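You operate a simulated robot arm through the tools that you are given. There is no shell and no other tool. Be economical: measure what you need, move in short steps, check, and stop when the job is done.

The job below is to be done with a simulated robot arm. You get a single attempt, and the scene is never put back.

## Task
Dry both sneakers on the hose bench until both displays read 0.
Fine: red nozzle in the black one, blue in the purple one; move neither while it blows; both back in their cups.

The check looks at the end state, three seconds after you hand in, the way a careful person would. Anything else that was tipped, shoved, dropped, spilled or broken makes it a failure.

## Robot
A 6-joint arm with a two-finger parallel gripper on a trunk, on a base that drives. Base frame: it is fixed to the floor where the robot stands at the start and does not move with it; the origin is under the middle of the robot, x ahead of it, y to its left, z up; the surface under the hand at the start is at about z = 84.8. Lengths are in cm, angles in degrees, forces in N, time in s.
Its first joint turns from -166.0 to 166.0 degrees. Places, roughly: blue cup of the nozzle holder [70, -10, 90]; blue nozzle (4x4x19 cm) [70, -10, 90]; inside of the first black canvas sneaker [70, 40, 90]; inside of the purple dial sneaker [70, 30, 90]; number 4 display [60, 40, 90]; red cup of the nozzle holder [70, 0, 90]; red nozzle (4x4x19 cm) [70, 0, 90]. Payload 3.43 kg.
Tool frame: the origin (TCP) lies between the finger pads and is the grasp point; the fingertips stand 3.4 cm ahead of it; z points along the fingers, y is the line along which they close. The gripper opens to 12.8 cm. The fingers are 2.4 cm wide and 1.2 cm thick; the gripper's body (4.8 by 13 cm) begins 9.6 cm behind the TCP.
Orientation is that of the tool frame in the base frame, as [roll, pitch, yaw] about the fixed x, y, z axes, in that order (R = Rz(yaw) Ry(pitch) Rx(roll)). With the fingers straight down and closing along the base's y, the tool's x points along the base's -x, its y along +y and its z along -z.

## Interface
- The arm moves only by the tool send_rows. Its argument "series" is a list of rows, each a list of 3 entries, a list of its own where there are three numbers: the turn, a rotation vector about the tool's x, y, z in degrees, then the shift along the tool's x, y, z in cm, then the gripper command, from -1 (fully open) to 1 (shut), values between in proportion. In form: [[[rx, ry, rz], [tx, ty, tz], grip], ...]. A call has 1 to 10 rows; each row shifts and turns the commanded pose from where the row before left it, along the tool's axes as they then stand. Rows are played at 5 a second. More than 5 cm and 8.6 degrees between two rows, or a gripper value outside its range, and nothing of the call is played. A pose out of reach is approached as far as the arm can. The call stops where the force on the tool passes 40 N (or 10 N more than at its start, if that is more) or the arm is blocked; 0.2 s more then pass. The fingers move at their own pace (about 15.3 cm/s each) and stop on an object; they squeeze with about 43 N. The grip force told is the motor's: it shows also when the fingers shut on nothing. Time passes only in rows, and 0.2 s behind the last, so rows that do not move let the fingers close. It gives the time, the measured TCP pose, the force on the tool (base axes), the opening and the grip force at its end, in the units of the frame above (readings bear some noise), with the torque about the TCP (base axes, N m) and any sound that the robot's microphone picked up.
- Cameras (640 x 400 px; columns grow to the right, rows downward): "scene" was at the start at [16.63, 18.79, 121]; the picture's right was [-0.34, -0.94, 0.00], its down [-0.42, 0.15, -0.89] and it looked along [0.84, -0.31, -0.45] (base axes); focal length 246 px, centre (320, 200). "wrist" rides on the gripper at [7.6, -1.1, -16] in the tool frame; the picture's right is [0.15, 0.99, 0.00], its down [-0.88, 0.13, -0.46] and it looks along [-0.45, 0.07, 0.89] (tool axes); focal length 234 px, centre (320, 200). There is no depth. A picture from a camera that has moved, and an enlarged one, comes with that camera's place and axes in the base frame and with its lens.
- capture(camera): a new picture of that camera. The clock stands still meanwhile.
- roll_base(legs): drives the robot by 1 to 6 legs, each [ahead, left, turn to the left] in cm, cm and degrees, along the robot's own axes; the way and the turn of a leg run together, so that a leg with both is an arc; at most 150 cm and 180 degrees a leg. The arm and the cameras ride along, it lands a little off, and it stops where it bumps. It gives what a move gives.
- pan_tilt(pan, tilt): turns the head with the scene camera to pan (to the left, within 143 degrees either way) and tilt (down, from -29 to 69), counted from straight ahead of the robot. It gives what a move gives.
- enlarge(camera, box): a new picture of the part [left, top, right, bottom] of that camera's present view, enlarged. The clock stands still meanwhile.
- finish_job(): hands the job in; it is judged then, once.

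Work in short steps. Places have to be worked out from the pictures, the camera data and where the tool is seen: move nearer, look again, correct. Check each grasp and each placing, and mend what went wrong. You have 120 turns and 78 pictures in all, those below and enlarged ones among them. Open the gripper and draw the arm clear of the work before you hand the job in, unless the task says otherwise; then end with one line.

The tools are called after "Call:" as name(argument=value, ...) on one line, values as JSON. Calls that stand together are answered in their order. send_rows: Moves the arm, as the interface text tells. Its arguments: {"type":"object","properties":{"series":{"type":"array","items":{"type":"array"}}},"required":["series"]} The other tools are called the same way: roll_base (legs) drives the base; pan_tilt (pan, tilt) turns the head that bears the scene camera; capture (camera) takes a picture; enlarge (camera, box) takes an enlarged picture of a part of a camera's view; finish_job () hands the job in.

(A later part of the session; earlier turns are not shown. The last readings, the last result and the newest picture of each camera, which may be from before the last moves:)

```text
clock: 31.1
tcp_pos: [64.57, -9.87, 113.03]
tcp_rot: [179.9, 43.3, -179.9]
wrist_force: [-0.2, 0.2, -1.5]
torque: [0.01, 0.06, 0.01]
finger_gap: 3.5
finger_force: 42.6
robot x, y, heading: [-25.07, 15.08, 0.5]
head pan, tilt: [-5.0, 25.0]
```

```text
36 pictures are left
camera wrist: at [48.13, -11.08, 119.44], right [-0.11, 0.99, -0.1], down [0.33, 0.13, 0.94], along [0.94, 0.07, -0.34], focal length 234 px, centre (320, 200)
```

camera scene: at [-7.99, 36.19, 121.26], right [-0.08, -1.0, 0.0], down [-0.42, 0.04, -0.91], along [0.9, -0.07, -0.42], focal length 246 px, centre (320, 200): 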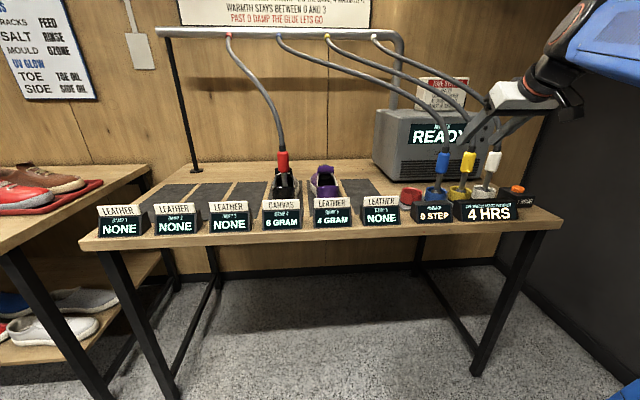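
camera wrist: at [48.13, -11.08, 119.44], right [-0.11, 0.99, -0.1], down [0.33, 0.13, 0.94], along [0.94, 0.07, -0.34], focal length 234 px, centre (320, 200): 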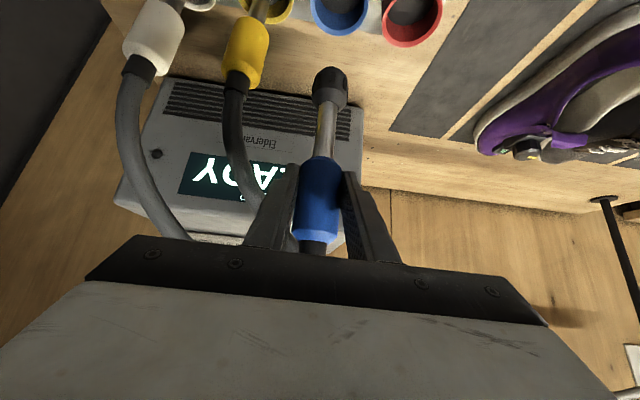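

Blue is gripped and lifted clear. Purple's opening is about (67,27.5–28.5); I carry it there and look.

Call:
send_rows(series=[[[0, 0, 0], [0, 4.7, 0], 1], [[0, 0, 0], [0, 4.7, 0], 1], [[0, 0, 0], [0, 4.7, 0], 1], [[0, 0, 0], [0, 4.7, 0], 1], [[0, 0, 0], [0, 4.7, 0], 1], [[0, 0, 0], [0, 4.7, 0], 1], [[0, 0, 0], [0, 4.7, 0], 1], [[0, 0, 0], [0, 4.7, 0], 1], [[0, 0, 0], [-1.75, 0.2, 1.63], 1], [[0, 0, 0], [0, 0, 0], 1]])

Call:
enlarge(camera="wrist", box=[220, 0, 460, 150])

Call:
enlarge(camera="scene", box=[240, 90, 400, 200])

```text
clock: 33.3
tcp_pos: [66.85, 27.99, 113.19]
tcp_rot: [179.8, 43.3, -179.8]
wrist_force: [-0.5, 0.5, -2.0]
torque: [0.0, 0.05, 0.01]
finger_gap: 3.48
finger_force: 42.8
robot x, y, heading: [-25.07, 15.32, 0.4]
head pan, tilt: [-5.0, 25.0]
```

```text
2.67 times, centred on (340, 75) of wrist
camera zoom: at [50.39, 26.82, 119.64], right [-0.11, 0.99, -0.1], down [0.33, 0.13, 0.94], along [0.94, 0.07, -0.34], focal length 624 px, centre (267, 533)
```

zoom: 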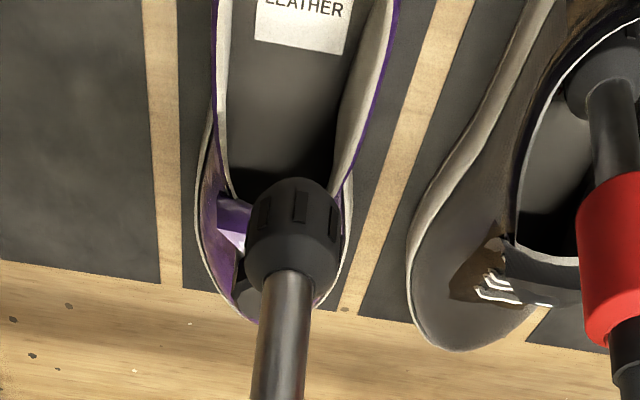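

```text
3.64 times, centred on (320, 145) of scene
camera zoom: at [-7.99, 36.2, 121.26], right [-0.08, -1.0, 0.0], down [-0.42, 0.03, -0.91], along [0.9, -0.07, -0.42], focal length 895 px, centre (320, 400)
```

zoom: 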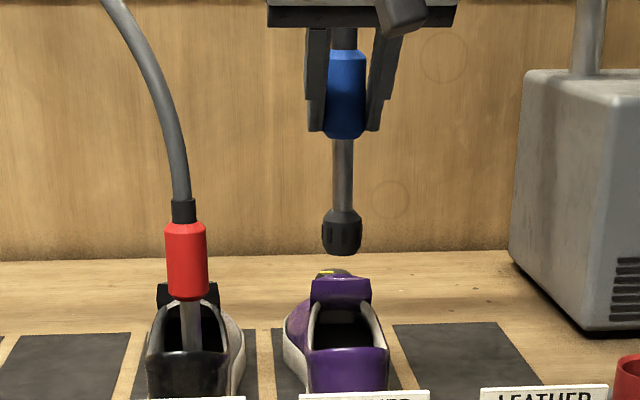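

Purple opening centre is y≈27.5 (rims 24.4–30.2). I shift -0.4 and lower to just above the insole.

Call:
send_rows(series=[[[0, 0, 0], [0, -0.4, 0], 1], [[0, 0, 0], [2.05, 0, 2.18], 1], [[0, 0, 0], [2.05, 0, 2.18], 1], [[0, 0, 0], [0, 0, 0], 1]])

Call:
enlarge(camera="scene", box=[240, 90, 400, 200])

Call:
capture(camera="wrist")

```text
clock: 34.3
tcp_pos: [66.67, 27.63, 107.05]
tcp_rot: [179.9, 43.3, -180.0]
wrist_force: [-0.6, -0.5, -2.3]
torque: [0.0, 0.04, 0.03]
finger_gap: 3.5
finger_force: 43.1
robot x, y, heading: [-25.27, 15.08, 0.4]
head pan, tilt: [-5.0, 25.0]
```

```text
3.64 times, centred on (320, 145) of scene
camera zoom: at [-7.97, 36.19, 121.26], right [-0.08, -1.0, 0.0], down [-0.42, 0.04, -0.91], along [0.9, -0.07, -0.42], focal length 895 px, centre (320, 400)
```

zoom: 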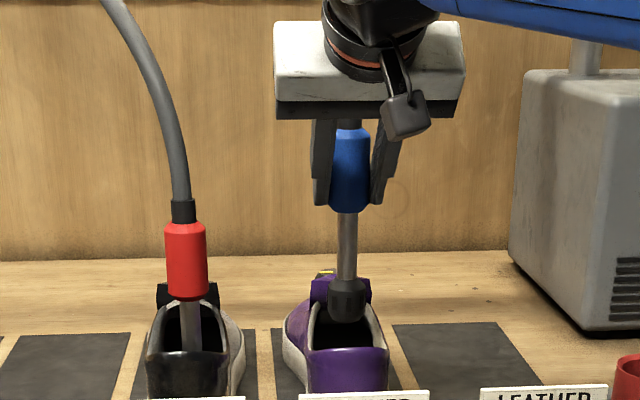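

```text
32 pictures are left
camera wrist: at [50.36, 26.33, 113.56], right [-0.11, 0.99, -0.1], down [0.33, 0.13, 0.94], along [0.94, 0.07, -0.34], focal length 234 px, centre (320, 200)
```

wrist: 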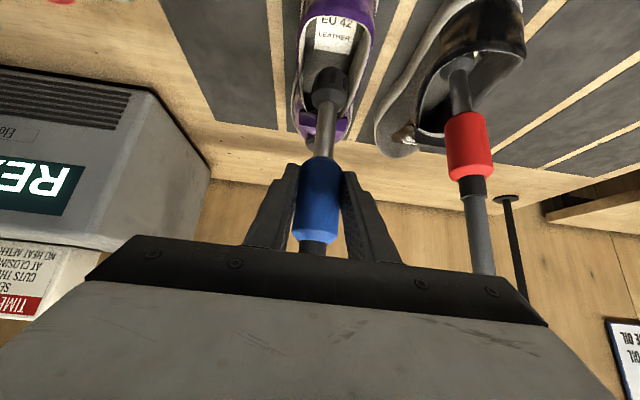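

Well aligned; continue lowering.

Call:
send_rows(series=[[[0, 0, 0], [1.37, 0, 1.46], 1], [[0, 0, 0], [1.37, 0, 1.46], 1], [[0, 0, 0], [0.7, 0, 0.73], 1], [[0, 0, 0], [0.7, 0, 0.73], 1], [[0, 0, 0], [0.35, 0, 0.36], 1], [[0, 0, 0], [0.35, 0, 0.36], 1], [[0, 0, 0], [0, 0, 0], 1]])

```text
clock: 35.9
tcp_pos: [66.72, 27.62, 100.01]
tcp_rot: [179.8, 43.4, -179.9]
wrist_force: [-1.6, 0.7, -1.3]
torque: [0.0, 0.02, -0.03]
finger_gap: 3.49
finger_force: 42.4
robot x, y, heading: [-25.09, 15.17, 0.5]
head pan, tilt: [-5.0, 25.0]
```

Call:
send_rows(series=[[[0, 0, 0], [0.35, 0, 0.36], 1], [[0, 0, 0], [0.2, 0, 0.22], 1], [[0, 0, 0], [0, 0, 0], 1]])

Call:
enlarge(camera="scene", box=[240, 90, 400, 200])

```text
clock: 36.7
tcp_pos: [66.64, 27.73, 99.52]
tcp_rot: [179.7, 43.5, -179.9]
wrist_force: [1.1, -2.0, 16.8]
torque: [-0.27, -0.29, 0.01]
finger_gap: 3.52
finger_force: 42.9
robot x, y, heading: [-25.17, 14.91, 0.2]
head pan, tilt: [-5.0, 25.0]
```

```text
3.64 times, centred on (320, 145) of scene
camera zoom: at [-8.04, 36.18, 121.27], right [-0.08, -1.0, 0.0], down [-0.42, 0.04, -0.91], along [0.9, -0.07, -0.42], focal length 895 px, centre (320, 400)
```

zoom: 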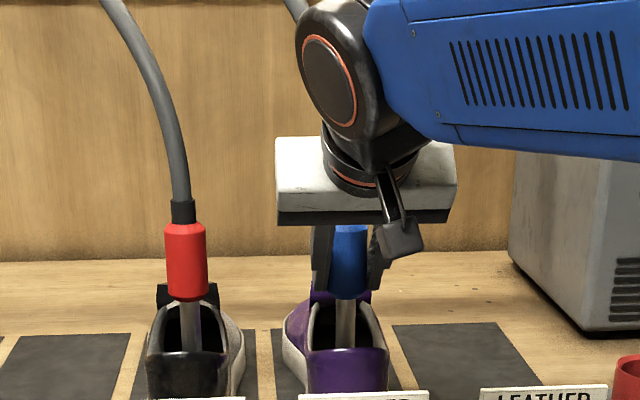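

On the insole. I ease up 3 mm, release slightly, and look.

Call:
send_rows(series=[[[0, 0, 0], [-0.2, 0, -0.22], 1], [[0, 0, 0], [0, 0, 0], 0.3], [[0, 0, 0], [0, 0, 0], 0.2], [[0, 0, 0], [0, 0, 0], 0.2], [[0, 0, 0], [0, 0, 0], 0.2]])

Call:
capture(camera="wrist")

```text
clock: 37.9
tcp_pos: [66.74, 27.67, 99.36]
tcp_rot: [179.8, 43.3, -179.9]
wrist_force: [0.0, 0.0, 0.2]
torque: [0.01, 0.03, 0.01]
finger_gap: 5.12
finger_force: 0.2
robot x, y, heading: [-24.69, 14.96, 0.4]
head pan, tilt: [-5.0, 25.0]
```

```text
30 pictures are left
camera wrist: at [50.35, 26.4, 106.03], right [-0.11, 0.99, -0.1], down [0.33, 0.13, 0.94], along [0.94, 0.07, -0.34], focal length 234 px, centre (320, 200)
```

wrist: 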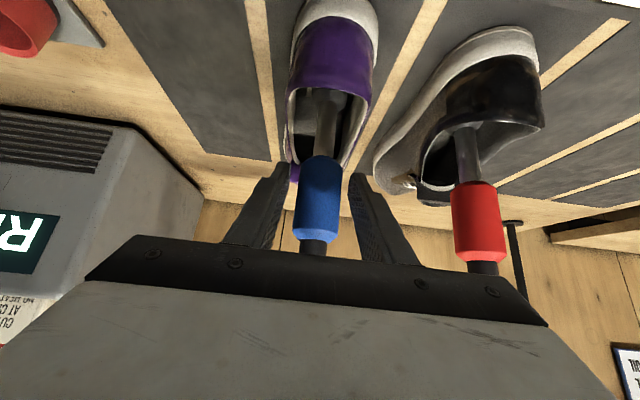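

Both nozzles stand in their shoes. I back out the same way and slide right.

Call:
send_rows(series=[[[0, 0, 0], [0, 0, -2], 0], [[0, 0, 0], [0, 0, -4], -0.2], [[0, 0, 0], [0, 0, -4.5], -0.2], [[0, 0, 0], [0, 0, -4.5], -0.2], [[0, 0, 0], [2.19, 0, -2.04], -0.2], [[0, 0, 0], [2.19, 0, -2.04], 1], [[0, 0, 0], [0, 0, 0], 1]])

Call:
send_rows(series=[[[0, 0, 0], [0, -4.9, 0], 1], [[0, 0, 0], [0, -4.9, 0], 1], [[0, 0, 0], [0, -4.9, 0], 1], [[0, 0, 0], [0, -4.9, 0], 1], [[0, 0, 0], [0, -4.9, 0], 1], [[0, 0, 0], [0, -4.9, 0], 1], [[0, 0, 0], [0, -4.9, 0], 1], [[0, 0, 0], [0, -4.9, 0], 1], [[0, 0, 0], [0, -4.9, 0], 1], [[0, 0, 0], [0, -4.9, 0], 1]])

Call:
send_rows(series=[[[0, 0, 0], [0, -4.9, 0], 1], [[0, 0, 0], [0, -4.9, 0], 1], [[0, 0, 0], [0, -4.9, 0], 1], [[0, 0, 0], [0, 0, 0], 1]])

Call:
capture(camera="wrist")

Call:
capture(camera="scene")

```text
clock: 39.5
tcp_pos: [50.41, 27.47, 110.49]
tcp_rot: [179.8, 43.2, -180.0]
wrist_force: [0.7, 0.0, -0.3]
torque: [-0.04, 0.0, -0.01]
finger_gap: 0.0
finger_force: 32.7
robot x, y, heading: [-25.38, 14.99, 0.3]
head pan, tilt: [-5.0, 25.0]
```

```text
clock: 41.7
tcp_pos: [50.49, -21.59, 110.46]
tcp_rot: [179.9, 43.3, -179.8]
wrist_force: [0.8, 0.6, 0.6]
torque: [0.01, 0.06, -0.02]
finger_gap: 0.01
finger_force: 33.2
robot x, y, heading: [-25.39, 14.87, 0.3]
head pan, tilt: [-5.0, 25.0]
```

```text
clock: 42.7
tcp_pos: [50.59, -36.17, 110.36]
tcp_rot: [179.9, 43.3, -180.0]
wrist_force: [0.0, 0.3, 0.1]
torque: [0.02, -0.02, 0.03]
finger_gap: 0.0
finger_force: 32.9
robot x, y, heading: [-25.04, 14.78, 0.3]
head pan, tilt: [-5.0, 25.0]
```

```text
29 pictures are left
camera wrist: at [34.16, -37.44, 116.82], right [-0.11, 0.99, -0.1], down [0.33, 0.13, 0.94], along [0.94, 0.07, -0.34], focal length 234 px, centre (320, 200)
```

wrist: 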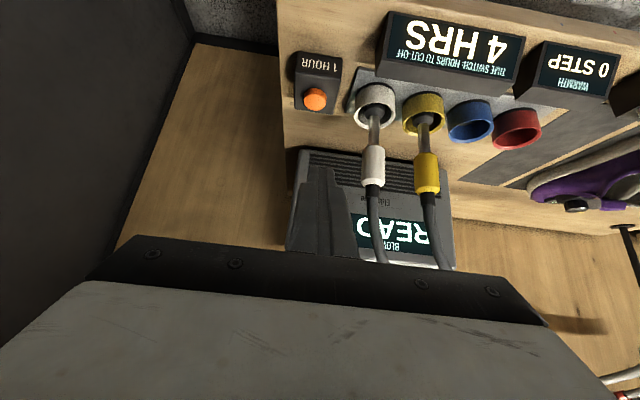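

```text
28 pictures are left
camera scene: at [-7.98, 36.18, 121.26], right [-0.08, -1.0, 0.0], down [-0.42, 0.04, -0.91], along [0.9, -0.08, -0.42], focal length 246 px, centre (320, 200)
```

scene: 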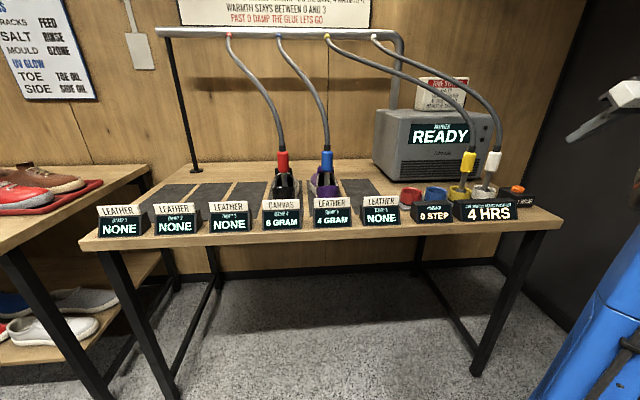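

Both nozzles stand in their shoes; blower READY, 4 HRS, warmth 0. Button ≈(63.6,-37.4,89.5). I bring the closed fingertips above it.

Call:
send_rows(series=[[[0, 0, 0], [0.16, -0.3, 4.42], 1], [[0, 0, 0], [0.16, -0.3, 4.42], 1], [[0, 0, 0], [0.16, -0.3, 4.42], 1], [[0, 0, 0], [0.16, -0.3, 4.42], 1], [[0, 0, 0], [0, 0, 0], 1]])

Call:
capture(camera="wrist")

Call:
pan_tilt(pan=-25, tilt=25)

Call:
capture(camera="scene")

```text
clock: 43.9
tcp_pos: [62.33, -37.21, 96.99]
tcp_rot: [179.8, 43.3, -179.9]
wrist_force: [-0.7, -0.1, -0.1]
torque: [0.02, 0.01, 0.04]
finger_gap: 0.0
finger_force: 32.4
robot x, y, heading: [-25.21, 15.0, 0.3]
head pan, tilt: [-5.0, 25.0]
```

```text
27 pictures are left
camera wrist: at [45.88, -38.45, 103.51], right [-0.11, 0.99, -0.1], down [0.33, 0.13, 0.94], along [0.94, 0.07, -0.34], focal length 234 px, centre (320, 200)
```

wrist: 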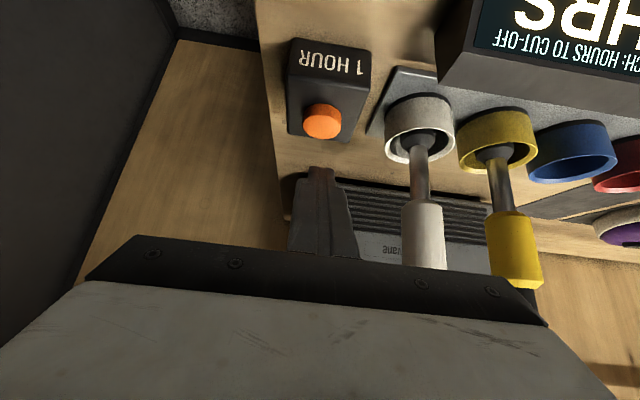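

```text
clock: 44.8
tcp_pos: [62.28, -37.29, 96.99]
tcp_rot: [179.8, 43.3, -179.9]
wrist_force: [-0.2, 0.5, -0.7]
torque: [-0.02, 0.01, -0.01]
finger_gap: 0.02
finger_force: 33.2
robot x, y, heading: [-25.21, 14.88, 0.3]
head pan, tilt: [-25.0, 25.0]
```

```text
26 pictures are left
camera scene: at [-8.79, 33.09, 121.26], right [-0.42, -0.91, 0.0], down [-0.38, 0.18, -0.91], along [0.82, -0.38, -0.42], focal length 246 px, centre (320, 200)
```

scene: 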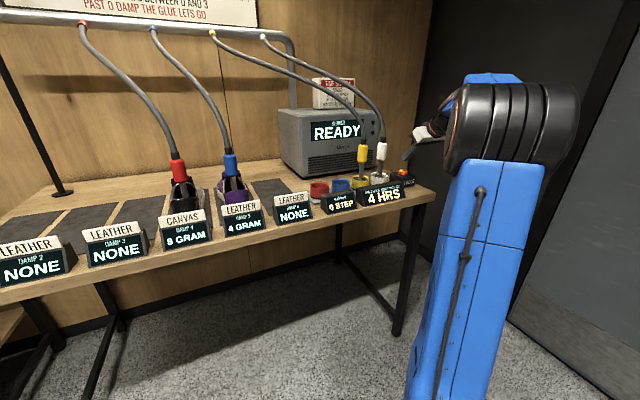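

Fingertips are over the button. I shift -0.4 in y and press straight down in small steps.

Call:
send_rows(series=[[[0, 0, 0], [0.68, -0.4, 0.73], 1], [[0, 0, 0], [0.68, 0, 0.73], 1], [[0, 0, 0], [0.68, 0, 0.73], 1], [[0, 0, 0], [0.35, 0, 0.36], 1], [[0, 0, 0], [0, 0, 0], 1]])

Call:
capture(camera="wrist")

```text
clock: 46.0
tcp_pos: [62.32, -37.74, 93.46]
tcp_rot: [179.8, 43.3, -180.0]
wrist_force: [-0.6, 0.4, -0.7]
torque: [0.04, -0.03, 0.01]
finger_gap: 0.0
finger_force: 33.4
robot x, y, heading: [-25.16, 15.11, 0.2]
head pan, tilt: [-25.0, 25.0]
```

```text
25 pictures are left
camera wrist: at [45.94, -38.9, 99.95], right [-0.11, 0.99, -0.1], down [0.33, 0.13, 0.94], along [0.94, 0.07, -0.34], focal length 234 px, centre (320, 200)
```

wrist: 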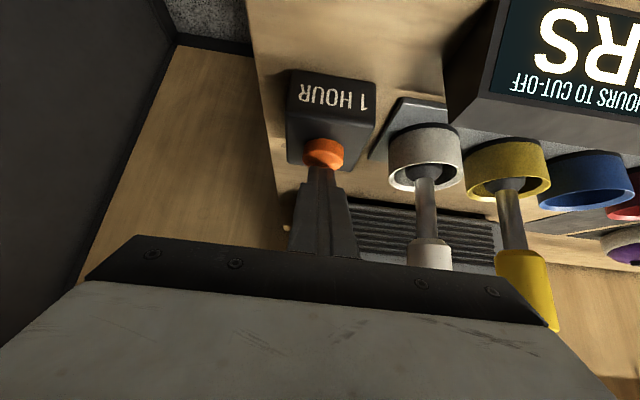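

Tip is just above the button. I keep pressing in 3 mm steps, watching force and sound.

Call:
send_rows(series=[[[0, 0, 0], [0.2, 0, 0.22], 1], [[0, 0, 0], [0.2, 0, 0.22], 1], [[0, 0, 0], [0, 0, 0], 1]])

```text
clock: 46.8
tcp_pos: [62.43, -37.74, 92.87]
tcp_rot: [179.8, 43.4, -179.9]
wrist_force: [-1.2, -1.0, 2.7]
torque: [-0.04, 0.01, 0.03]
finger_gap: 0.0
finger_force: 32.7
robot x, y, heading: [-25.01, 15.32, 0.1]
head pan, tilt: [-25.0, 25.0]
heard: click
```

A click: the button has been pressed. I lift straight off and look at the displays.

Call:
send_rows(series=[[[0, 0, 0], [-1.4, 0, -1.5], 1], [[0, 0, 0], [-2.7, 0, -2.9], 1], [[0, 0, 0], [0, 0, 0], 1]])

Call:
capture(camera="scene")

```text
clock: 47.5
tcp_pos: [62.34, -37.74, 98.89]
tcp_rot: [179.8, 43.3, -180.0]
wrist_force: [-0.2, -0.5, 0.9]
torque: [0.0, -0.02, -0.02]
finger_gap: 0.01
finger_force: 32.8
robot x, y, heading: [-25.11, 15.06, 0.3]
head pan, tilt: [-25.0, 25.0]
```

```text
24 pictures are left
camera scene: at [-8.79, 33.09, 121.26], right [-0.42, -0.91, 0.0], down [-0.38, 0.18, -0.91], along [0.82, -0.38, -0.42], focal length 246 px, centre (320, 200)
```

scene: 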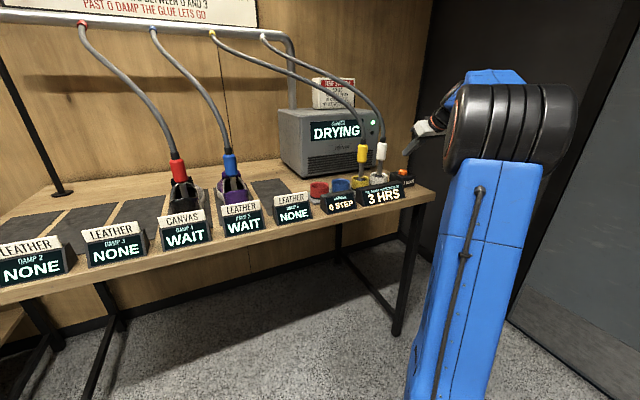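

DRYING, with WAIT on both displays. I back the hand away from the cups and let time pass without touching anything.

Call:
send_rows(series=[[[0, 0, 0], [0, 0, -4.5], 1], [[0, 0, 0], [0, 0, -4.5], 1], [[0, 0, 0], [0, 0, -4.5], -0.2], [[0, 0, 0], [2.19, 0, -2.04], -0.2], [[0, 0, 0], [0, 0, 0], -0.2], [[0, 0, 0], [0, 0, 0], -0.2], [[0, 0, 0], [0, 0, 0], -0.2], [[0, 0, 0], [0, 0, 0], -0.2], [[0, 0, 0], [0, 0, 0], -0.2], [[0, 0, 0], [0, 0, 0], -0.2]])

Call:
send_rows(series=[[[0, 0, 0], [0, 0, 0], -0.2], [[0, 0, 0], [0, 0, 0], -0.2], [[0, 0, 0], [0, 0, 0], -0.2], [[0, 0, 0], [0, 0, 0], -0.2], [[0, 0, 0], [0, 0, 0], -0.2], [[0, 0, 0], [0, 0, 0], -0.2], [[0, 0, 0], [0, 0, 0], -0.2], [[0, 0, 0], [0, 0, 0], -0.2], [[0, 0, 0], [0, 0, 0], -0.2], [[0, 0, 0], [0, 0, 0], -0.2]])

Call:
send_rows(series=[[[0, 0, 0], [0, 0, 0], -0.2], [[0, 0, 0], [0, 0, 0], -0.2], [[0, 0, 0], [0, 0, 0], -0.2], [[0, 0, 0], [0, 0, 0], -0.2], [[0, 0, 0], [0, 0, 0], -0.2], [[0, 0, 0], [0, 0, 0], -0.2], [[0, 0, 0], [0, 0, 0], -0.2], [[0, 0, 0], [0, 0, 0], -0.2], [[0, 0, 0], [0, 0, 0], -0.2], [[0, 0, 0], [0, 0, 0], -0.2]])

Call:
capture(camera="scene")

```text
clock: 49.8
tcp_pos: [50.15, -37.87, 108.79]
tcp_rot: [179.7, 43.3, -180.0]
wrist_force: [-0.1, -0.1, 0.5]
torque: [-0.03, -0.01, 0.0]
finger_gap: 7.66
finger_force: 0.0
robot x, y, heading: [-25.1, 14.87, 0.5]
head pan, tilt: [-25.0, 25.0]
```

```text
clock: 52.0
tcp_pos: [50.08, -37.87, 108.78]
tcp_rot: [179.9, 43.3, -179.9]
wrist_force: [-0.7, -0.2, 0.0]
torque: [0.0, 0.03, 0.01]
finger_gap: 7.68
finger_force: 0.0
robot x, y, heading: [-25.12, 15.27, 0.4]
head pan, tilt: [-25.0, 25.0]
```

```text
clock: 54.1
tcp_pos: [50.1, -37.82, 108.7]
tcp_rot: [179.8, 43.2, -179.8]
wrist_force: [-0.2, 0.2, 0.7]
torque: [0.04, 0.0, 0.01]
finger_gap: 7.68
finger_force: 0.2
robot x, y, heading: [-25.04, 14.74, 0.3]
head pan, tilt: [-25.0, 25.0]
```

```text
23 pictures are left
camera scene: at [-8.8, 33.09, 121.26], right [-0.42, -0.91, 0.0], down [-0.38, 0.18, -0.91], along [0.82, -0.38, -0.42], focal length 246 px, centre (320, 200)
```

scene: 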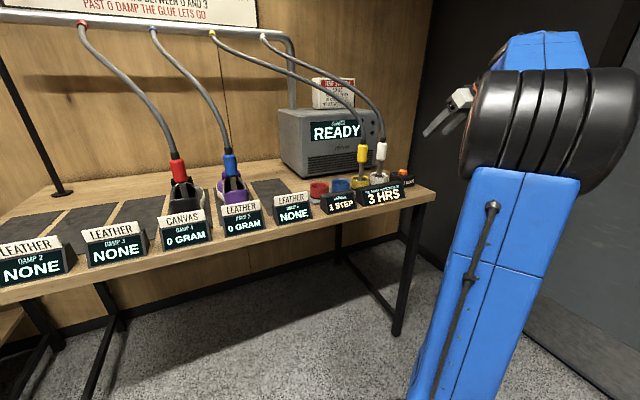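

Both read 0 GRAM and the blower is READY. Now back to the blue nozzle in the purple shoe.

Call:
send_rows(series=[[[0, 0, 0], [-1.16, 0, -1.24], -0.2], [[0, 0, 0], [0, 4.95, 0], -0.2], [[0, 0, 0], [0, 4.95, 0], -0.2], [[0, 0, 0], [0, 4.95, 0], -0.2], [[0, 0, 0], [0, 4.95, 0], -0.2], [[0, 0, 0], [0, 4.95, 0], -0.2], [[0, 0, 0], [0, 4.95, 0], -0.2], [[0, 0, 0], [0, 4.95, 0], -0.2], [[0, 0, 0], [0, 4.95, 0], -0.2], [[0, 0, 0], [0, 4.95, 0], -0.2]])

Call:
send_rows(series=[[[0, 0, 0], [0, 4.95, 0], -0.2], [[0, 0, 0], [0, 4.95, 0], -0.2], [[0, 0, 0], [0, 4.95, 0], -0.2], [[0, 0, 0], [0, 4.95, 0], -0.2], [[0, 0, 0], [0, 1.1, 0], -0.2], [[0, 0, 0], [0, 0, 0], -0.2]])

Call:
capture(camera="wrist")

```text
clock: 56.4
tcp_pos: [49.98, 6.8, 110.47]
tcp_rot: [179.8, 43.3, 180.0]
wrist_force: [0.4, 0.3, 0.0]
torque: [-0.01, 0.01, -0.01]
finger_gap: 7.7
finger_force: 0.2
robot x, y, heading: [-24.9, 15.28, 0.1]
head pan, tilt: [-25.0, 25.0]
```

```text
clock: 57.8
tcp_pos: [49.87, 27.62, 110.45]
tcp_rot: [179.9, 43.3, -179.8]
wrist_force: [-1.0, 0.6, 0.1]
torque: [0.01, 0.02, 0.03]
finger_gap: 7.7
finger_force: 0.1
robot x, y, heading: [-24.97, 15.3, 0.3]
head pan, tilt: [-25.0, 25.0]
```

```text
22 pictures are left
camera wrist: at [33.5, 26.44, 117.02], right [-0.11, 0.99, -0.1], down [0.33, 0.13, 0.94], along [0.94, 0.07, -0.34], focal length 234 px, centre (320, 200)
```

wrist: 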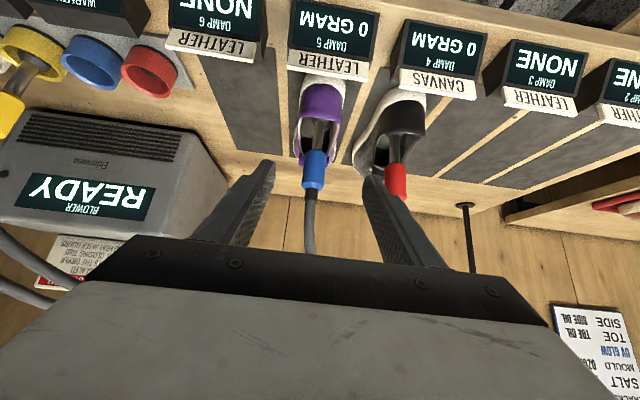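

Blue is upright; I retrace the earlier retreat path onto its collar.

Call:
send_rows(series=[[[0, 0, 0], [-2.4, 0, 2.2], -0.2], [[0, 0, 0], [-2.4, 0, 2.2], -0.2], [[0, 0, 0], [0, 0, 4.7], -0.2], [[0, 0, 0], [0, 0, 4.7], -0.2], [[0, 0, 0], [0, 0, 4], -0.2], [[0, 0, 0], [0, 0, 1.7], -0.2], [[0, 0, 0], [0, 0, 0], -0.2]])

Call:
capture(camera="wrist")

```text
clock: 59.4
tcp_pos: [66.69, 27.75, 99.61]
tcp_rot: [179.8, 43.2, -179.9]
wrist_force: [-0.5, -0.5, 0.3]
torque: [0.01, -0.02, -0.01]
finger_gap: 7.67
finger_force: 0.1
robot x, y, heading: [-24.98, 14.83, 0.2]
head pan, tilt: [-25.0, 25.0]
```

```text
21 pictures are left
camera wrist: at [50.36, 26.56, 106.02], right [-0.11, 0.99, -0.1], down [0.33, 0.13, 0.94], along [0.94, 0.07, -0.34], focal length 234 px, centre (320, 200)
```

wrist: 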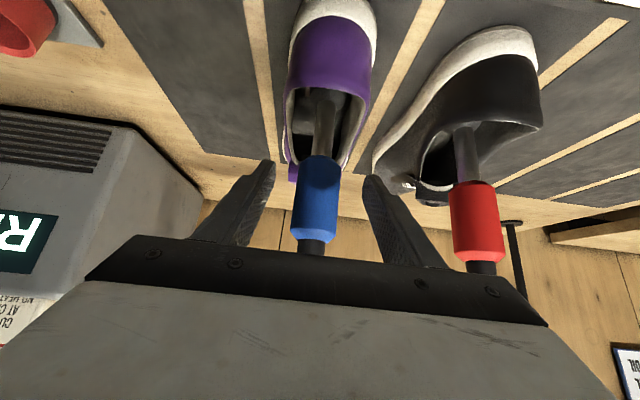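

Same relation as at release. Close, then lift straight up 13.5 cm.

Call:
send_rows(series=[[[0, 0, 0], [0, -0.1, 0], 0.3], [[0, 0, 0], [0, 0, 0], 1], [[0, 0, 0], [0, 0, 0], 1], [[0, 0, 0], [0, 0, 0], 1]])

Call:
send_rows(series=[[[0, 0, 0], [-1.37, 0, -1.46], 1], [[0, 0, 0], [-2.05, 0, -2.18], 1], [[0, 0, 0], [-2.4, 0, -2.55], 1], [[0, 0, 0], [-2.4, 0, -2.55], 1], [[0, 0, 0], [-1.1, 0, -1.15], 1], [[0, 0, 0], [0, 0, 0], 1]])

Call:
capture(camera="wrist")

```text
clock: 60.4
tcp_pos: [66.83, 27.62, 99.63]
tcp_rot: [179.8, 43.3, -179.9]
wrist_force: [0.8, -1.5, 0.9]
torque: [-0.17, -0.08, -0.02]
finger_gap: 3.5
finger_force: 43.1
robot x, y, heading: [-25.2, 15.06, 0.5]
head pan, tilt: [-25.0, 25.0]
```

```text
clock: 61.8
tcp_pos: [66.67, 27.58, 113.19]
tcp_rot: [179.9, 43.2, -179.9]
wrist_force: [0.3, -0.5, -1.6]
torque: [0.05, 0.07, 0.02]
finger_gap: 3.5
finger_force: 42.7
robot x, y, heading: [-24.84, 14.94, 0.6]
head pan, tilt: [-25.0, 25.0]
```

```text
20 pictures are left
camera wrist: at [50.33, 26.41, 119.72], right [-0.11, 0.99, -0.1], down [0.33, 0.13, 0.94], along [0.94, 0.07, -0.34], focal length 234 px, centre (320, 200)
```

wrist: 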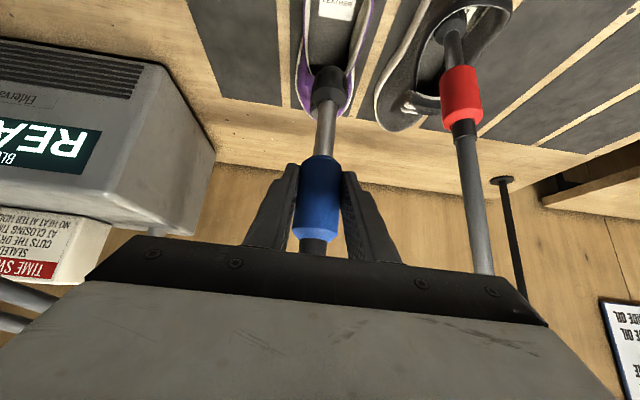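

Blue is lifted clear. I carry it back above its cup (original spot 64.6,-9.95).

Call:
send_rows(series=[[[0, 0, 0], [1.53, 0, -1.43], 1], [[0, 0, 0], [0, -4.69, 0], 1], [[0, 0, 0], [0, -4.69, 0], 1], [[0, 0, 0], [0, -4.69, 0], 1], [[0, 0, 0], [0, -4.69, 0], 1], [[0, 0, 0], [0, -4.69, 0], 1], [[0, 0, 0], [0, -4.69, 0], 1], [[0, 0, 0], [0, -4.69, 0], 1], [[0, 0, 0], [0, -4.69, 0], 1], [[0, 0, 0], [0, 0, 0], 1]])

Call:
send_rows(series=[[[0, 0, 0], [2.05, 0, 2.18], 1], [[0, 0, 0], [1.37, 0, 1.46], 1], [[0, 0, 0], [1.0, 0, 1.1], 1], [[0, 0, 0], [0, 0, 0], 1]])

Call:
capture(camera="wrist")

Call:
enlarge(camera="scene", box=[260, 100, 430, 220])

```text
clock: 64.0
tcp_pos: [64.66, -9.95, 113.28]
tcp_rot: [179.8, 43.3, -179.9]
wrist_force: [-0.7, 0.2, -2.0]
torque: [0.04, 0.02, -0.01]
finger_gap: 3.48
finger_force: 43.1
robot x, y, heading: [-25.09, 14.78, 0.2]
head pan, tilt: [-25.0, 25.0]
```

```text
clock: 65.0
tcp_pos: [64.85, -9.77, 106.65]
tcp_rot: [179.7, 43.3, -179.9]
wrist_force: [-0.1, 0.5, -1.8]
torque: [-0.01, 0.04, 0.02]
finger_gap: 3.49
finger_force: 42.7
robot x, y, heading: [-25.12, 14.85, 0.2]
head pan, tilt: [-25.0, 25.0]
```

```text
19 pictures are left
camera wrist: at [48.46, -11.01, 113.17], right [-0.11, 0.99, -0.1], down [0.33, 0.13, 0.94], along [0.94, 0.07, -0.34], focal length 234 px, centre (320, 200)
```

wrist: 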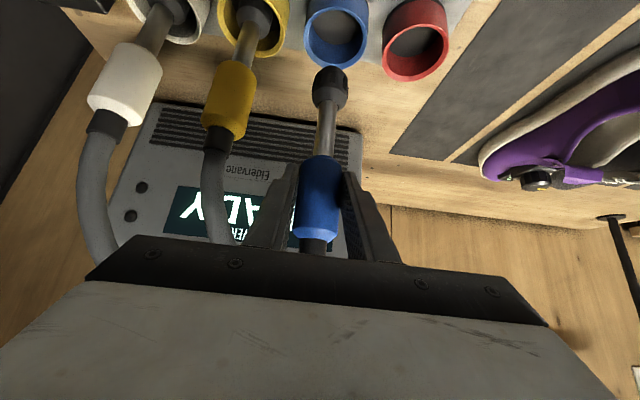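

```text
3.33 times, centred on (345, 160) of scene
camera zoom: at [-8.79, 33.09, 121.26], right [-0.42, -0.91, 0.0], down [-0.38, 0.18, -0.91], along [0.82, -0.38, -0.42], focal length 820 px, centre (237, 333)
```

zoom: 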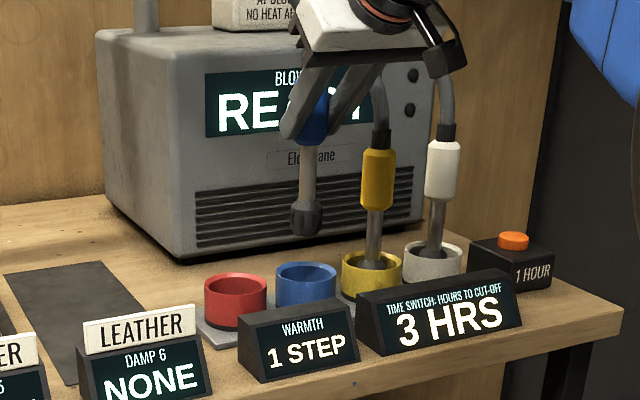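

Tip lines up over the blue cup in both views. I lower to near the bottom, then gently.

Call:
send_rows(series=[[[0, 0, 0], [1.5, -0.1, 1.3], 1], [[0, 0, 0], [1.37, 0, 1.46], 1], [[0, 0, 0], [1.05, 0, 1.12], 1], [[0, 0, 0], [0, 0, 0], 1]])

Call:
capture(camera="wrist")

```text
clock: 66.0
tcp_pos: [64.54, -10.07, 101.18]
tcp_rot: [179.7, 43.3, -180.0]
wrist_force: [-0.4, -0.6, -2.0]
torque: [-0.01, 0.02, 0.0]
finger_gap: 3.48
finger_force: 43.1
robot x, y, heading: [-25.18, 15.33, 0.5]
head pan, tilt: [-25.0, 25.0]
```

```text
17 pictures are left
camera wrist: at [48.19, -11.19, 107.65], right [-0.11, 0.99, -0.1], down [0.33, 0.13, 0.94], along [0.94, 0.07, -0.34], focal length 234 px, centre (320, 200)
```

wrist: 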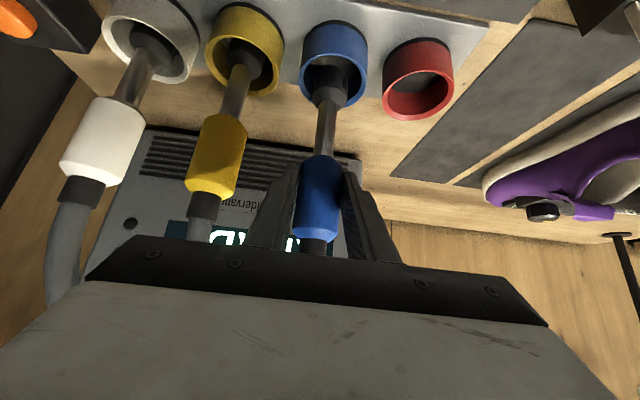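

It is entering the cup. Continue to the bottom in half-cm steps.

Call:
send_rows(series=[[[0, 0, 0], [0.68, 0, 0.73], 1], [[0, 0, 0], [0.5, 0, 0.55], 1], [[0, 0, 0], [0.2, 0, 0.22], 1], [[0, 0, 0], [0.2, 0, 0.22], 1], [[0, 0, 0], [0, 0, 0], 1]])

```text
clock: 67.2
tcp_pos: [64.64, -10.02, 98.76]
tcp_rot: [179.8, 43.3, -179.8]
wrist_force: [0.7, -0.2, -1.8]
torque: [0.0, 0.01, 0.03]
finger_gap: 3.54
finger_force: 42.8
robot x, y, heading: [-25.59, 14.9, 0.4]
head pan, tilt: [-25.0, 25.0]
```

Call:
send_rows(series=[[[0, 0, 0], [0.2, 0, 0.22], 1], [[0, 0, 0], [0.14, 0, 0.15], 1], [[0, 0, 0], [0, 0, 0], 1]])

```text
clock: 68.0
tcp_pos: [64.58, -9.9, 98.75]
tcp_rot: [-180.0, 43.6, -180.0]
wrist_force: [2.5, 1.6, 32.7]
torque: [0.15, -0.65, 0.03]
finger_gap: 3.49
finger_force: 42.9
robot x, y, heading: [-24.93, 14.75, 0.4]
head pan, tilt: [-25.0, 25.0]
```

Bottomed at the expected height. Ease the pressure, release, look.

Call:
send_rows(series=[[[0, 0, 0], [-0.25, 0, -0.28], 1], [[0, 0, 0], [0, 0, 0], 0.3], [[0, 0, 0], [0, 0, 0], 0], [[0, 0, 0], [0, 0, 0], -0.1], [[0, 0, 0], [0, 0, 0], -0.1]])

Call:
capture(camera="wrist")

```text
clock: 69.2
tcp_pos: [64.66, -10.03, 98.59]
tcp_rot: [179.8, 43.3, -180.0]
wrist_force: [0.2, 0.3, 0.4]
torque: [0.01, -0.02, -0.02]
finger_gap: 7.03
finger_force: 0.1
robot x, y, heading: [-24.88, 15.06, 0.3]
head pan, tilt: [-25.0, 25.0]
```

```text
16 pictures are left
camera wrist: at [48.22, -11.21, 105.21], right [-0.11, 0.99, -0.1], down [0.33, 0.13, 0.94], along [0.94, 0.07, -0.34], focal length 234 px, centre (320, 200)
```

wrist: 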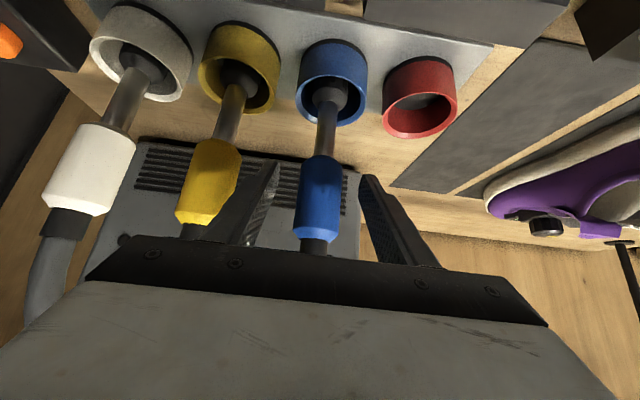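

Blue stands in its cup as before. I back out and slide left to red.

Call:
send_rows(series=[[[0, 0, 0], [0.4, 0, -4.2], -0.2], [[0, 0, 0], [0.5, 0, -4.5], -0.2], [[0, 0, 0], [0.5, 0, -4.5], -0.2], [[0, 0, 0], [0.5, 0, -4.5], -0.2], [[0, 0, 0], [0, 4.95, 0], -0.2], [[0, 0, 0], [0, 4.95, 0], -0.2], [[0, 0, 0], [0, 4.95, 0], -0.2], [[0, 0, 0], [0, 4.95, 0], -0.2], [[0, 0, 0], [0, 4.95, 0], -0.2], [[0, 0, 0], [0, 4.95, 0], -0.2]])

Call:
send_rows(series=[[[0, 0, 0], [0, 4.95, 0], -0.2], [[0, 0, 0], [0, 4.95, 0], -0.2], [[0, 0, 0], [0, 4.95, 0], -0.2], [[0, 0, 0], [0, 4.95, 0], -0.2], [[0, 0, 0], [0, 2, 0], -0.2], [[0, 0, 0], [0, 0, 0], -0.2]])

Call:
capture(camera="wrist")

```text
clock: 71.3
tcp_pos: [50.99, 19.73, 110.3]
tcp_rot: [179.8, 43.2, -180.0]
wrist_force: [-0.5, -0.8, 0.5]
torque: [0.05, 0.0, -0.03]
finger_gap: 7.67
finger_force: 0.0
robot x, y, heading: [-25.04, 15.03, -0.2]
head pan, tilt: [-25.0, 25.0]
```

```text
clock: 72.8
tcp_pos: [50.95, 41.41, 110.46]
tcp_rot: [179.8, 43.3, -179.8]
wrist_force: [0.8, 0.2, 0.1]
torque: [0.03, -0.03, -0.01]
finger_gap: 7.69
finger_force: 0.0
robot x, y, heading: [-25.31, 14.84, 0.3]
head pan, tilt: [-25.0, 25.0]
```

```text
15 pictures are left
camera wrist: at [34.49, 40.25, 117.01], right [-0.11, 0.99, -0.1], down [0.33, 0.13, 0.94], along [0.94, 0.07, -0.34], focal length 234 px, centre (320, 200)
```

wrist: 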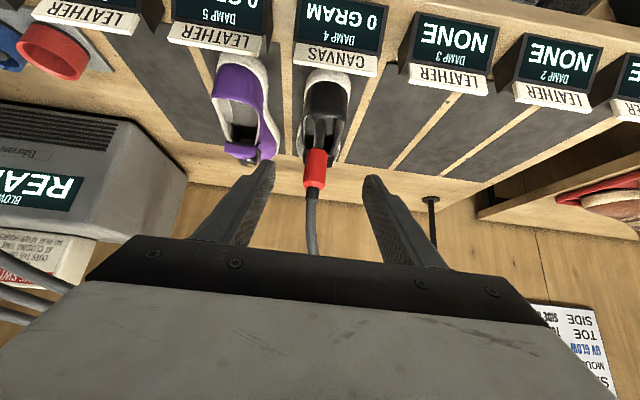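

Red is upright; retrace the path onto its collar.

Call:
send_rows(series=[[[0, 0, 0], [-2.15, 0, 2.0], -0.2], [[0, 0, 0], [-2.15, 0.1, 2.0], -0.2], [[0, 0, 0], [0, 0, 4.7], -0.2], [[0, 0, 0], [0, 0, 4.7], -0.2], [[0, 0, 0], [0, 0, 4], -0.2], [[0, 0, 0], [0, 0, 1.5], -0.2], [[0, 0, 0], [0, 0, 0], -0.2]])

Call:
capture(camera="wrist")

```text
clock: 74.3
tcp_pos: [66.96, 41.48, 99.53]
tcp_rot: [179.9, 43.3, -179.8]
wrist_force: [0.9, -0.2, 0.5]
torque: [0.01, -0.03, -0.02]
finger_gap: 7.65
finger_force: 0.1
robot x, y, heading: [-25.21, 14.91, 0.2]
head pan, tilt: [-25.0, 25.0]
```

```text
14 pictures are left
camera wrist: at [50.65, 40.33, 106.05], right [-0.11, 0.99, -0.1], down [0.33, 0.13, 0.94], along [0.94, 0.07, -0.34], focal length 234 px, centre (320, 200)
```

wrist: 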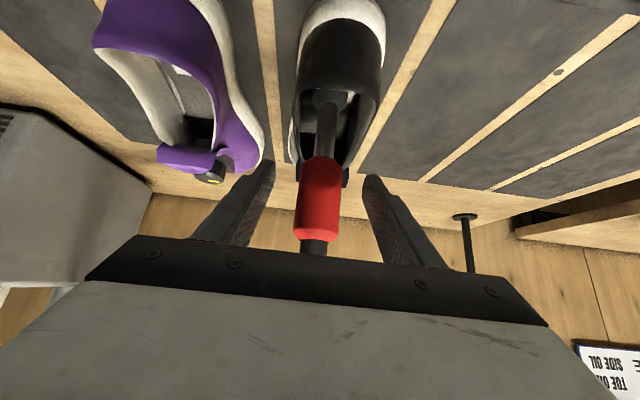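

Centred. Close and lift 13.5 cm.

Call:
send_rows(series=[[[0, 0, 0], [0, 0, 0], 0.3], [[0, 0, 0], [0, 0, 0], 1], [[0, 0, 0], [0, 0, 0], 1], [[0, 0, 0], [0, 0, 0], 1]])

Call:
send_rows(series=[[[0, 0, 0], [-1.37, 0, -1.46], 1], [[0, 0, 0], [-2.05, 0, -2.18], 1], [[0, 0, 0], [-2.4, 0, -2.55], 1], [[0, 0, 0], [-2.4, 0, -2.55], 1], [[0, 0, 0], [-1.1, 0, -1.15], 1], [[0, 0, 0], [0, 0, 0], 1]])

Call:
capture(camera="wrist")

```text
clock: 75.3
tcp_pos: [67.15, 41.53, 99.61]
tcp_rot: [179.9, 43.3, -179.9]
wrist_force: [1.1, -0.1, 0.0]
torque: [-0.04, -0.05, -0.02]
finger_gap: 3.51
finger_force: 43.0
robot x, y, heading: [-24.83, 14.84, 0.4]
head pan, tilt: [-25.0, 25.0]
```

```text
clock: 76.8
tcp_pos: [66.89, 41.5, 113.3]
tcp_rot: [179.7, 43.2, -179.9]
wrist_force: [-0.8, 0.1, -2.6]
torque: [-0.02, 0.03, 0.0]
finger_gap: 3.49
finger_force: 43.2
robot x, y, heading: [-24.97, 15.38, 0.6]
head pan, tilt: [-25.0, 25.0]
```

```text
13 pictures are left
camera wrist: at [50.59, 40.36, 119.74], right [-0.11, 0.99, -0.1], down [0.33, 0.13, 0.94], along [0.94, 0.07, -0.34], focal length 234 px, centre (320, 200)
```

wrist: 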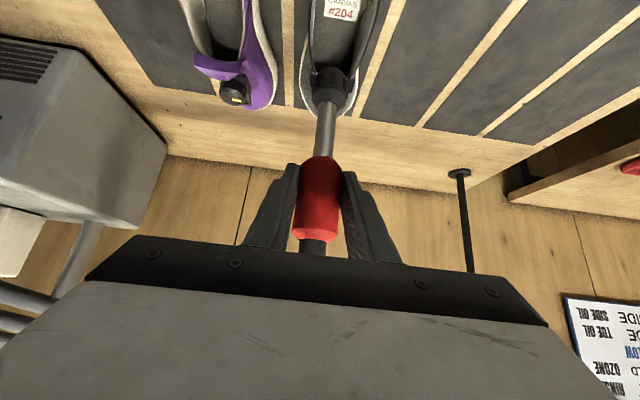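

I carry red back toward its cup, pausing short to check clearance to the blue hose.

Call:
send_rows(series=[[[0, 0, 0], [1.83, 0, -1.7], 1], [[0, 0, 0], [0, -4.77, 0], 1], [[0, 0, 0], [0, -4.77, 0], 1], [[0, 0, 0], [0, -4.77, 0], 1], [[0, 0, 0], [0, -4.77, 0], 1], [[0, 0, 0], [0, -4.77, 0], 1], [[0, 0, 0], [0, -4.77, 0], 1], [[0, 0, 0], [0, -4.77, 0], 1], [[0, 0, 0], [0, 0, 0], 1]])

Call:
capture(camera="scene")

Call:
capture(camera="wrist")

```text
clock: 78.8
tcp_pos: [64.48, 8.06, 112.97]
tcp_rot: [179.8, 43.3, -179.9]
wrist_force: [-0.5, 0.7, -2.2]
torque: [0.03, 0.04, 0.02]
finger_gap: 3.48
finger_force: 43.3
robot x, y, heading: [-25.06, 14.73, 0.3]
head pan, tilt: [-25.0, 25.0]
```

```text
12 pictures are left
camera scene: at [-8.79, 33.09, 121.26], right [-0.42, -0.91, 0.0], down [-0.38, 0.18, -0.91], along [0.82, -0.38, -0.42], focal length 246 px, centre (320, 200)
```

scene: 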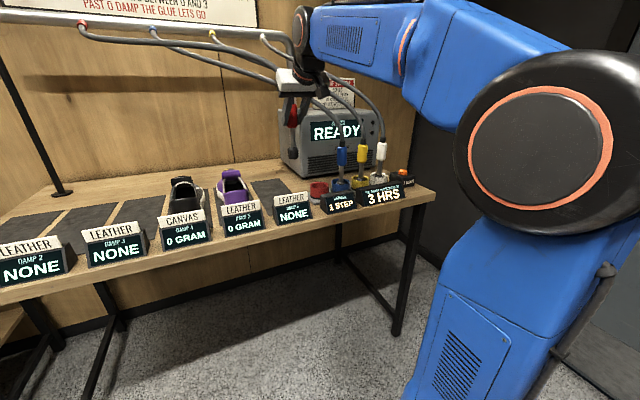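

```text
11 pictures are left
camera wrist: at [48.08, 6.98, 119.6], right [-0.11, 0.99, -0.1], down [0.33, 0.13, 0.94], along [0.94, 0.07, -0.34], focal length 234 px, centre (320, 200)
```

wrist: 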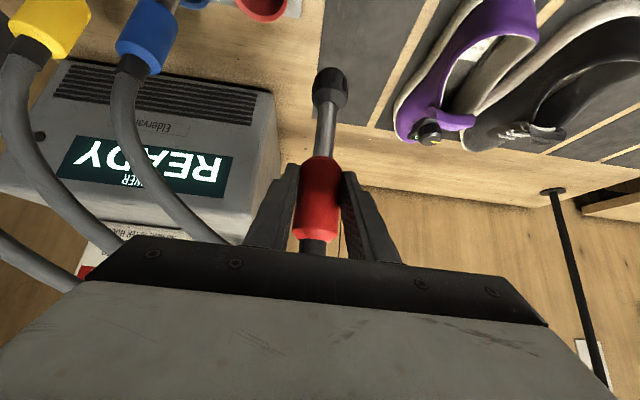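

Blue hose runs back behind (x≳72); to stay clear I descend 5.5 cm here first, then slide over the red cup.

Call:
send_rows(series=[[[0, 0, 0], [1.9, 0, 2.0], 1], [[0, 0, 0], [1.85, 0, 2.0], 1], [[0, 0, 0], [0, -3.2, 0], 1], [[0, 0, 0], [0, -3.2, 0], 1], [[0, 0, 0], [0, -3.1, 0], 1], [[0, 0, 0], [0, 0, 0], 1]])

Call:
capture(camera="wrist")

```text
clock: 80.2
tcp_pos: [64.7, -1.43, 107.56]
tcp_rot: [179.8, 43.2, -179.9]
wrist_force: [-0.4, -0.8, -1.4]
torque: [-0.01, 0.05, 0.0]
finger_gap: 3.5
finger_force: 43.1
robot x, y, heading: [-25.05, 14.65, 0.2]
head pan, tilt: [-25.0, 25.0]
```

```text
10 pictures are left
camera wrist: at [48.21, -2.54, 114.03], right [-0.11, 0.99, -0.1], down [0.33, 0.13, 0.94], along [0.94, 0.07, -0.34], focal length 234 px, centre (320, 200)
```

wrist: 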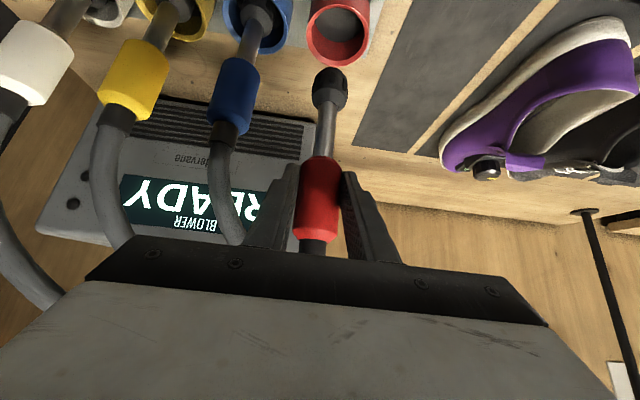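

Aligned like blue was. Lower to just above the bottom.

Call:
send_rows(series=[[[0, 0, 0], [1.5, 0, 1.3], 1], [[0, 0, 0], [1.37, 0, 1.46], 1], [[0, 0, 0], [1.37, 0, 1.46], 1], [[0, 0, 0], [0.68, 0, 0.73], 1], [[0, 0, 0], [0.5, 0, 0.55], 1], [[0, 0, 0], [0, 0, 0], 1]])

Call:
capture(camera="wrist")

```text
clock: 81.5
tcp_pos: [64.53, -1.31, 99.88]
tcp_rot: [179.8, 43.3, -179.9]
wrist_force: [-0.3, -0.6, -2.2]
torque: [-0.01, 0.03, -0.02]
finger_gap: 3.51
finger_force: 42.9
robot x, y, heading: [-24.98, 14.76, 0.2]
head pan, tilt: [-25.0, 25.0]
```

```text
9 pictures are left
camera wrist: at [48.16, -2.52, 106.36], right [-0.11, 0.99, -0.1], down [0.33, 0.13, 0.94], along [0.94, 0.07, -0.34], focal length 234 px, centre (320, 200)
```

wrist: 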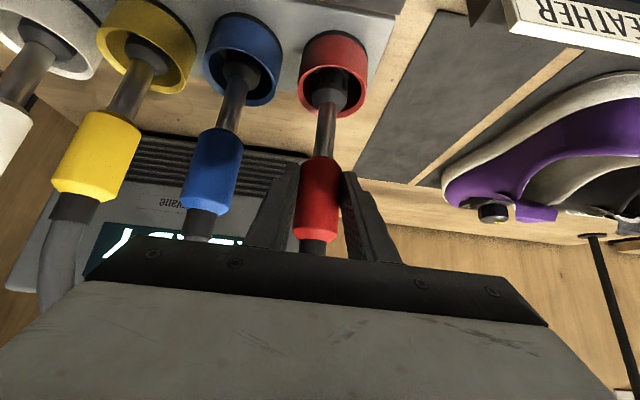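

In the cup; the last centimetre in fine steps.

Call:
send_rows(series=[[[0, 0, 0], [0.35, 0, 0.36], 1], [[0, 0, 0], [0.2, 0, 0.22], 1], [[0, 0, 0], [0.2, 0, 0.22], 1], [[0, 0, 0], [0, 0, 0], 1]])

```text
clock: 82.5
tcp_pos: [64.77, -1.23, 98.74]
tcp_rot: [179.8, 43.3, -179.8]
wrist_force: [0.3, -0.2, -1.6]
torque: [0.0, 0.02, 0.02]
finger_gap: 3.53
finger_force: 42.9
robot x, y, heading: [-25.24, 15.08, 0.3]
head pan, tilt: [-25.0, 25.0]
```

Call:
send_rows(series=[[[0, 0, 0], [0.12, 0, 0.13], 1], [[0, 0, 0], [0.12, 0, 0.13], 1], [[0, 0, 0], [0, 0, 0], 1]])

```text
clock: 83.3
tcp_pos: [64.52, -1.32, 98.78]
tcp_rot: [179.9, 43.6, -179.8]
wrist_force: [5.1, 0.4, 26.3]
torque: [0.08, -0.85, 0.03]
finger_gap: 3.49
finger_force: 43.3
robot x, y, heading: [-25.07, 15.12, 0.3]
head pan, tilt: [-25.0, 25.0]
```

Bottomed. Ease, release, and look.

Call:
send_rows(series=[[[0, 0, 0], [-0.22, 0, -0.24], 1], [[0, 0, 0], [0, 0, 0], 0.3], [[0, 0, 0], [0, 0, 0], 0], [[0, 0, 0], [0, 0, 0], -0.1], [[0, 0, 0], [0, 0, 0], -0.1]])

Call:
capture(camera="wrist")

```text
clock: 84.5
tcp_pos: [64.54, -1.35, 98.66]
tcp_rot: [179.9, 43.2, -180.0]
wrist_force: [-0.4, -0.1, -0.6]
torque: [-0.01, 0.01, -0.01]
finger_gap: 7.04
finger_force: 0.1
robot x, y, heading: [-24.69, 15.37, 0.4]
head pan, tilt: [-25.0, 25.0]
```

```text
8 pictures are left
camera wrist: at [48.12, -2.51, 105.2], right [-0.11, 0.99, -0.1], down [0.33, 0.13, 0.94], along [0.94, 0.07, -0.34], focal length 234 px, centre (320, 200)
```

wrist: 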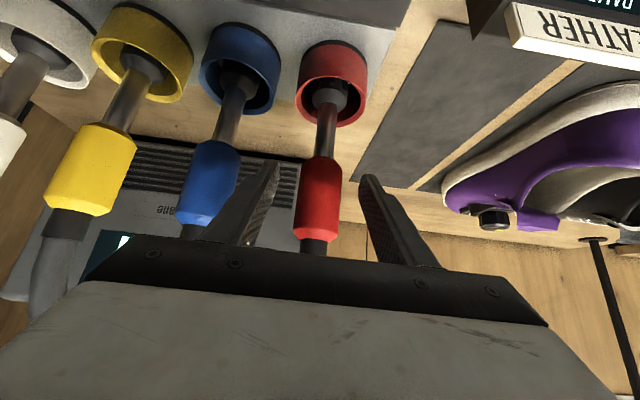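

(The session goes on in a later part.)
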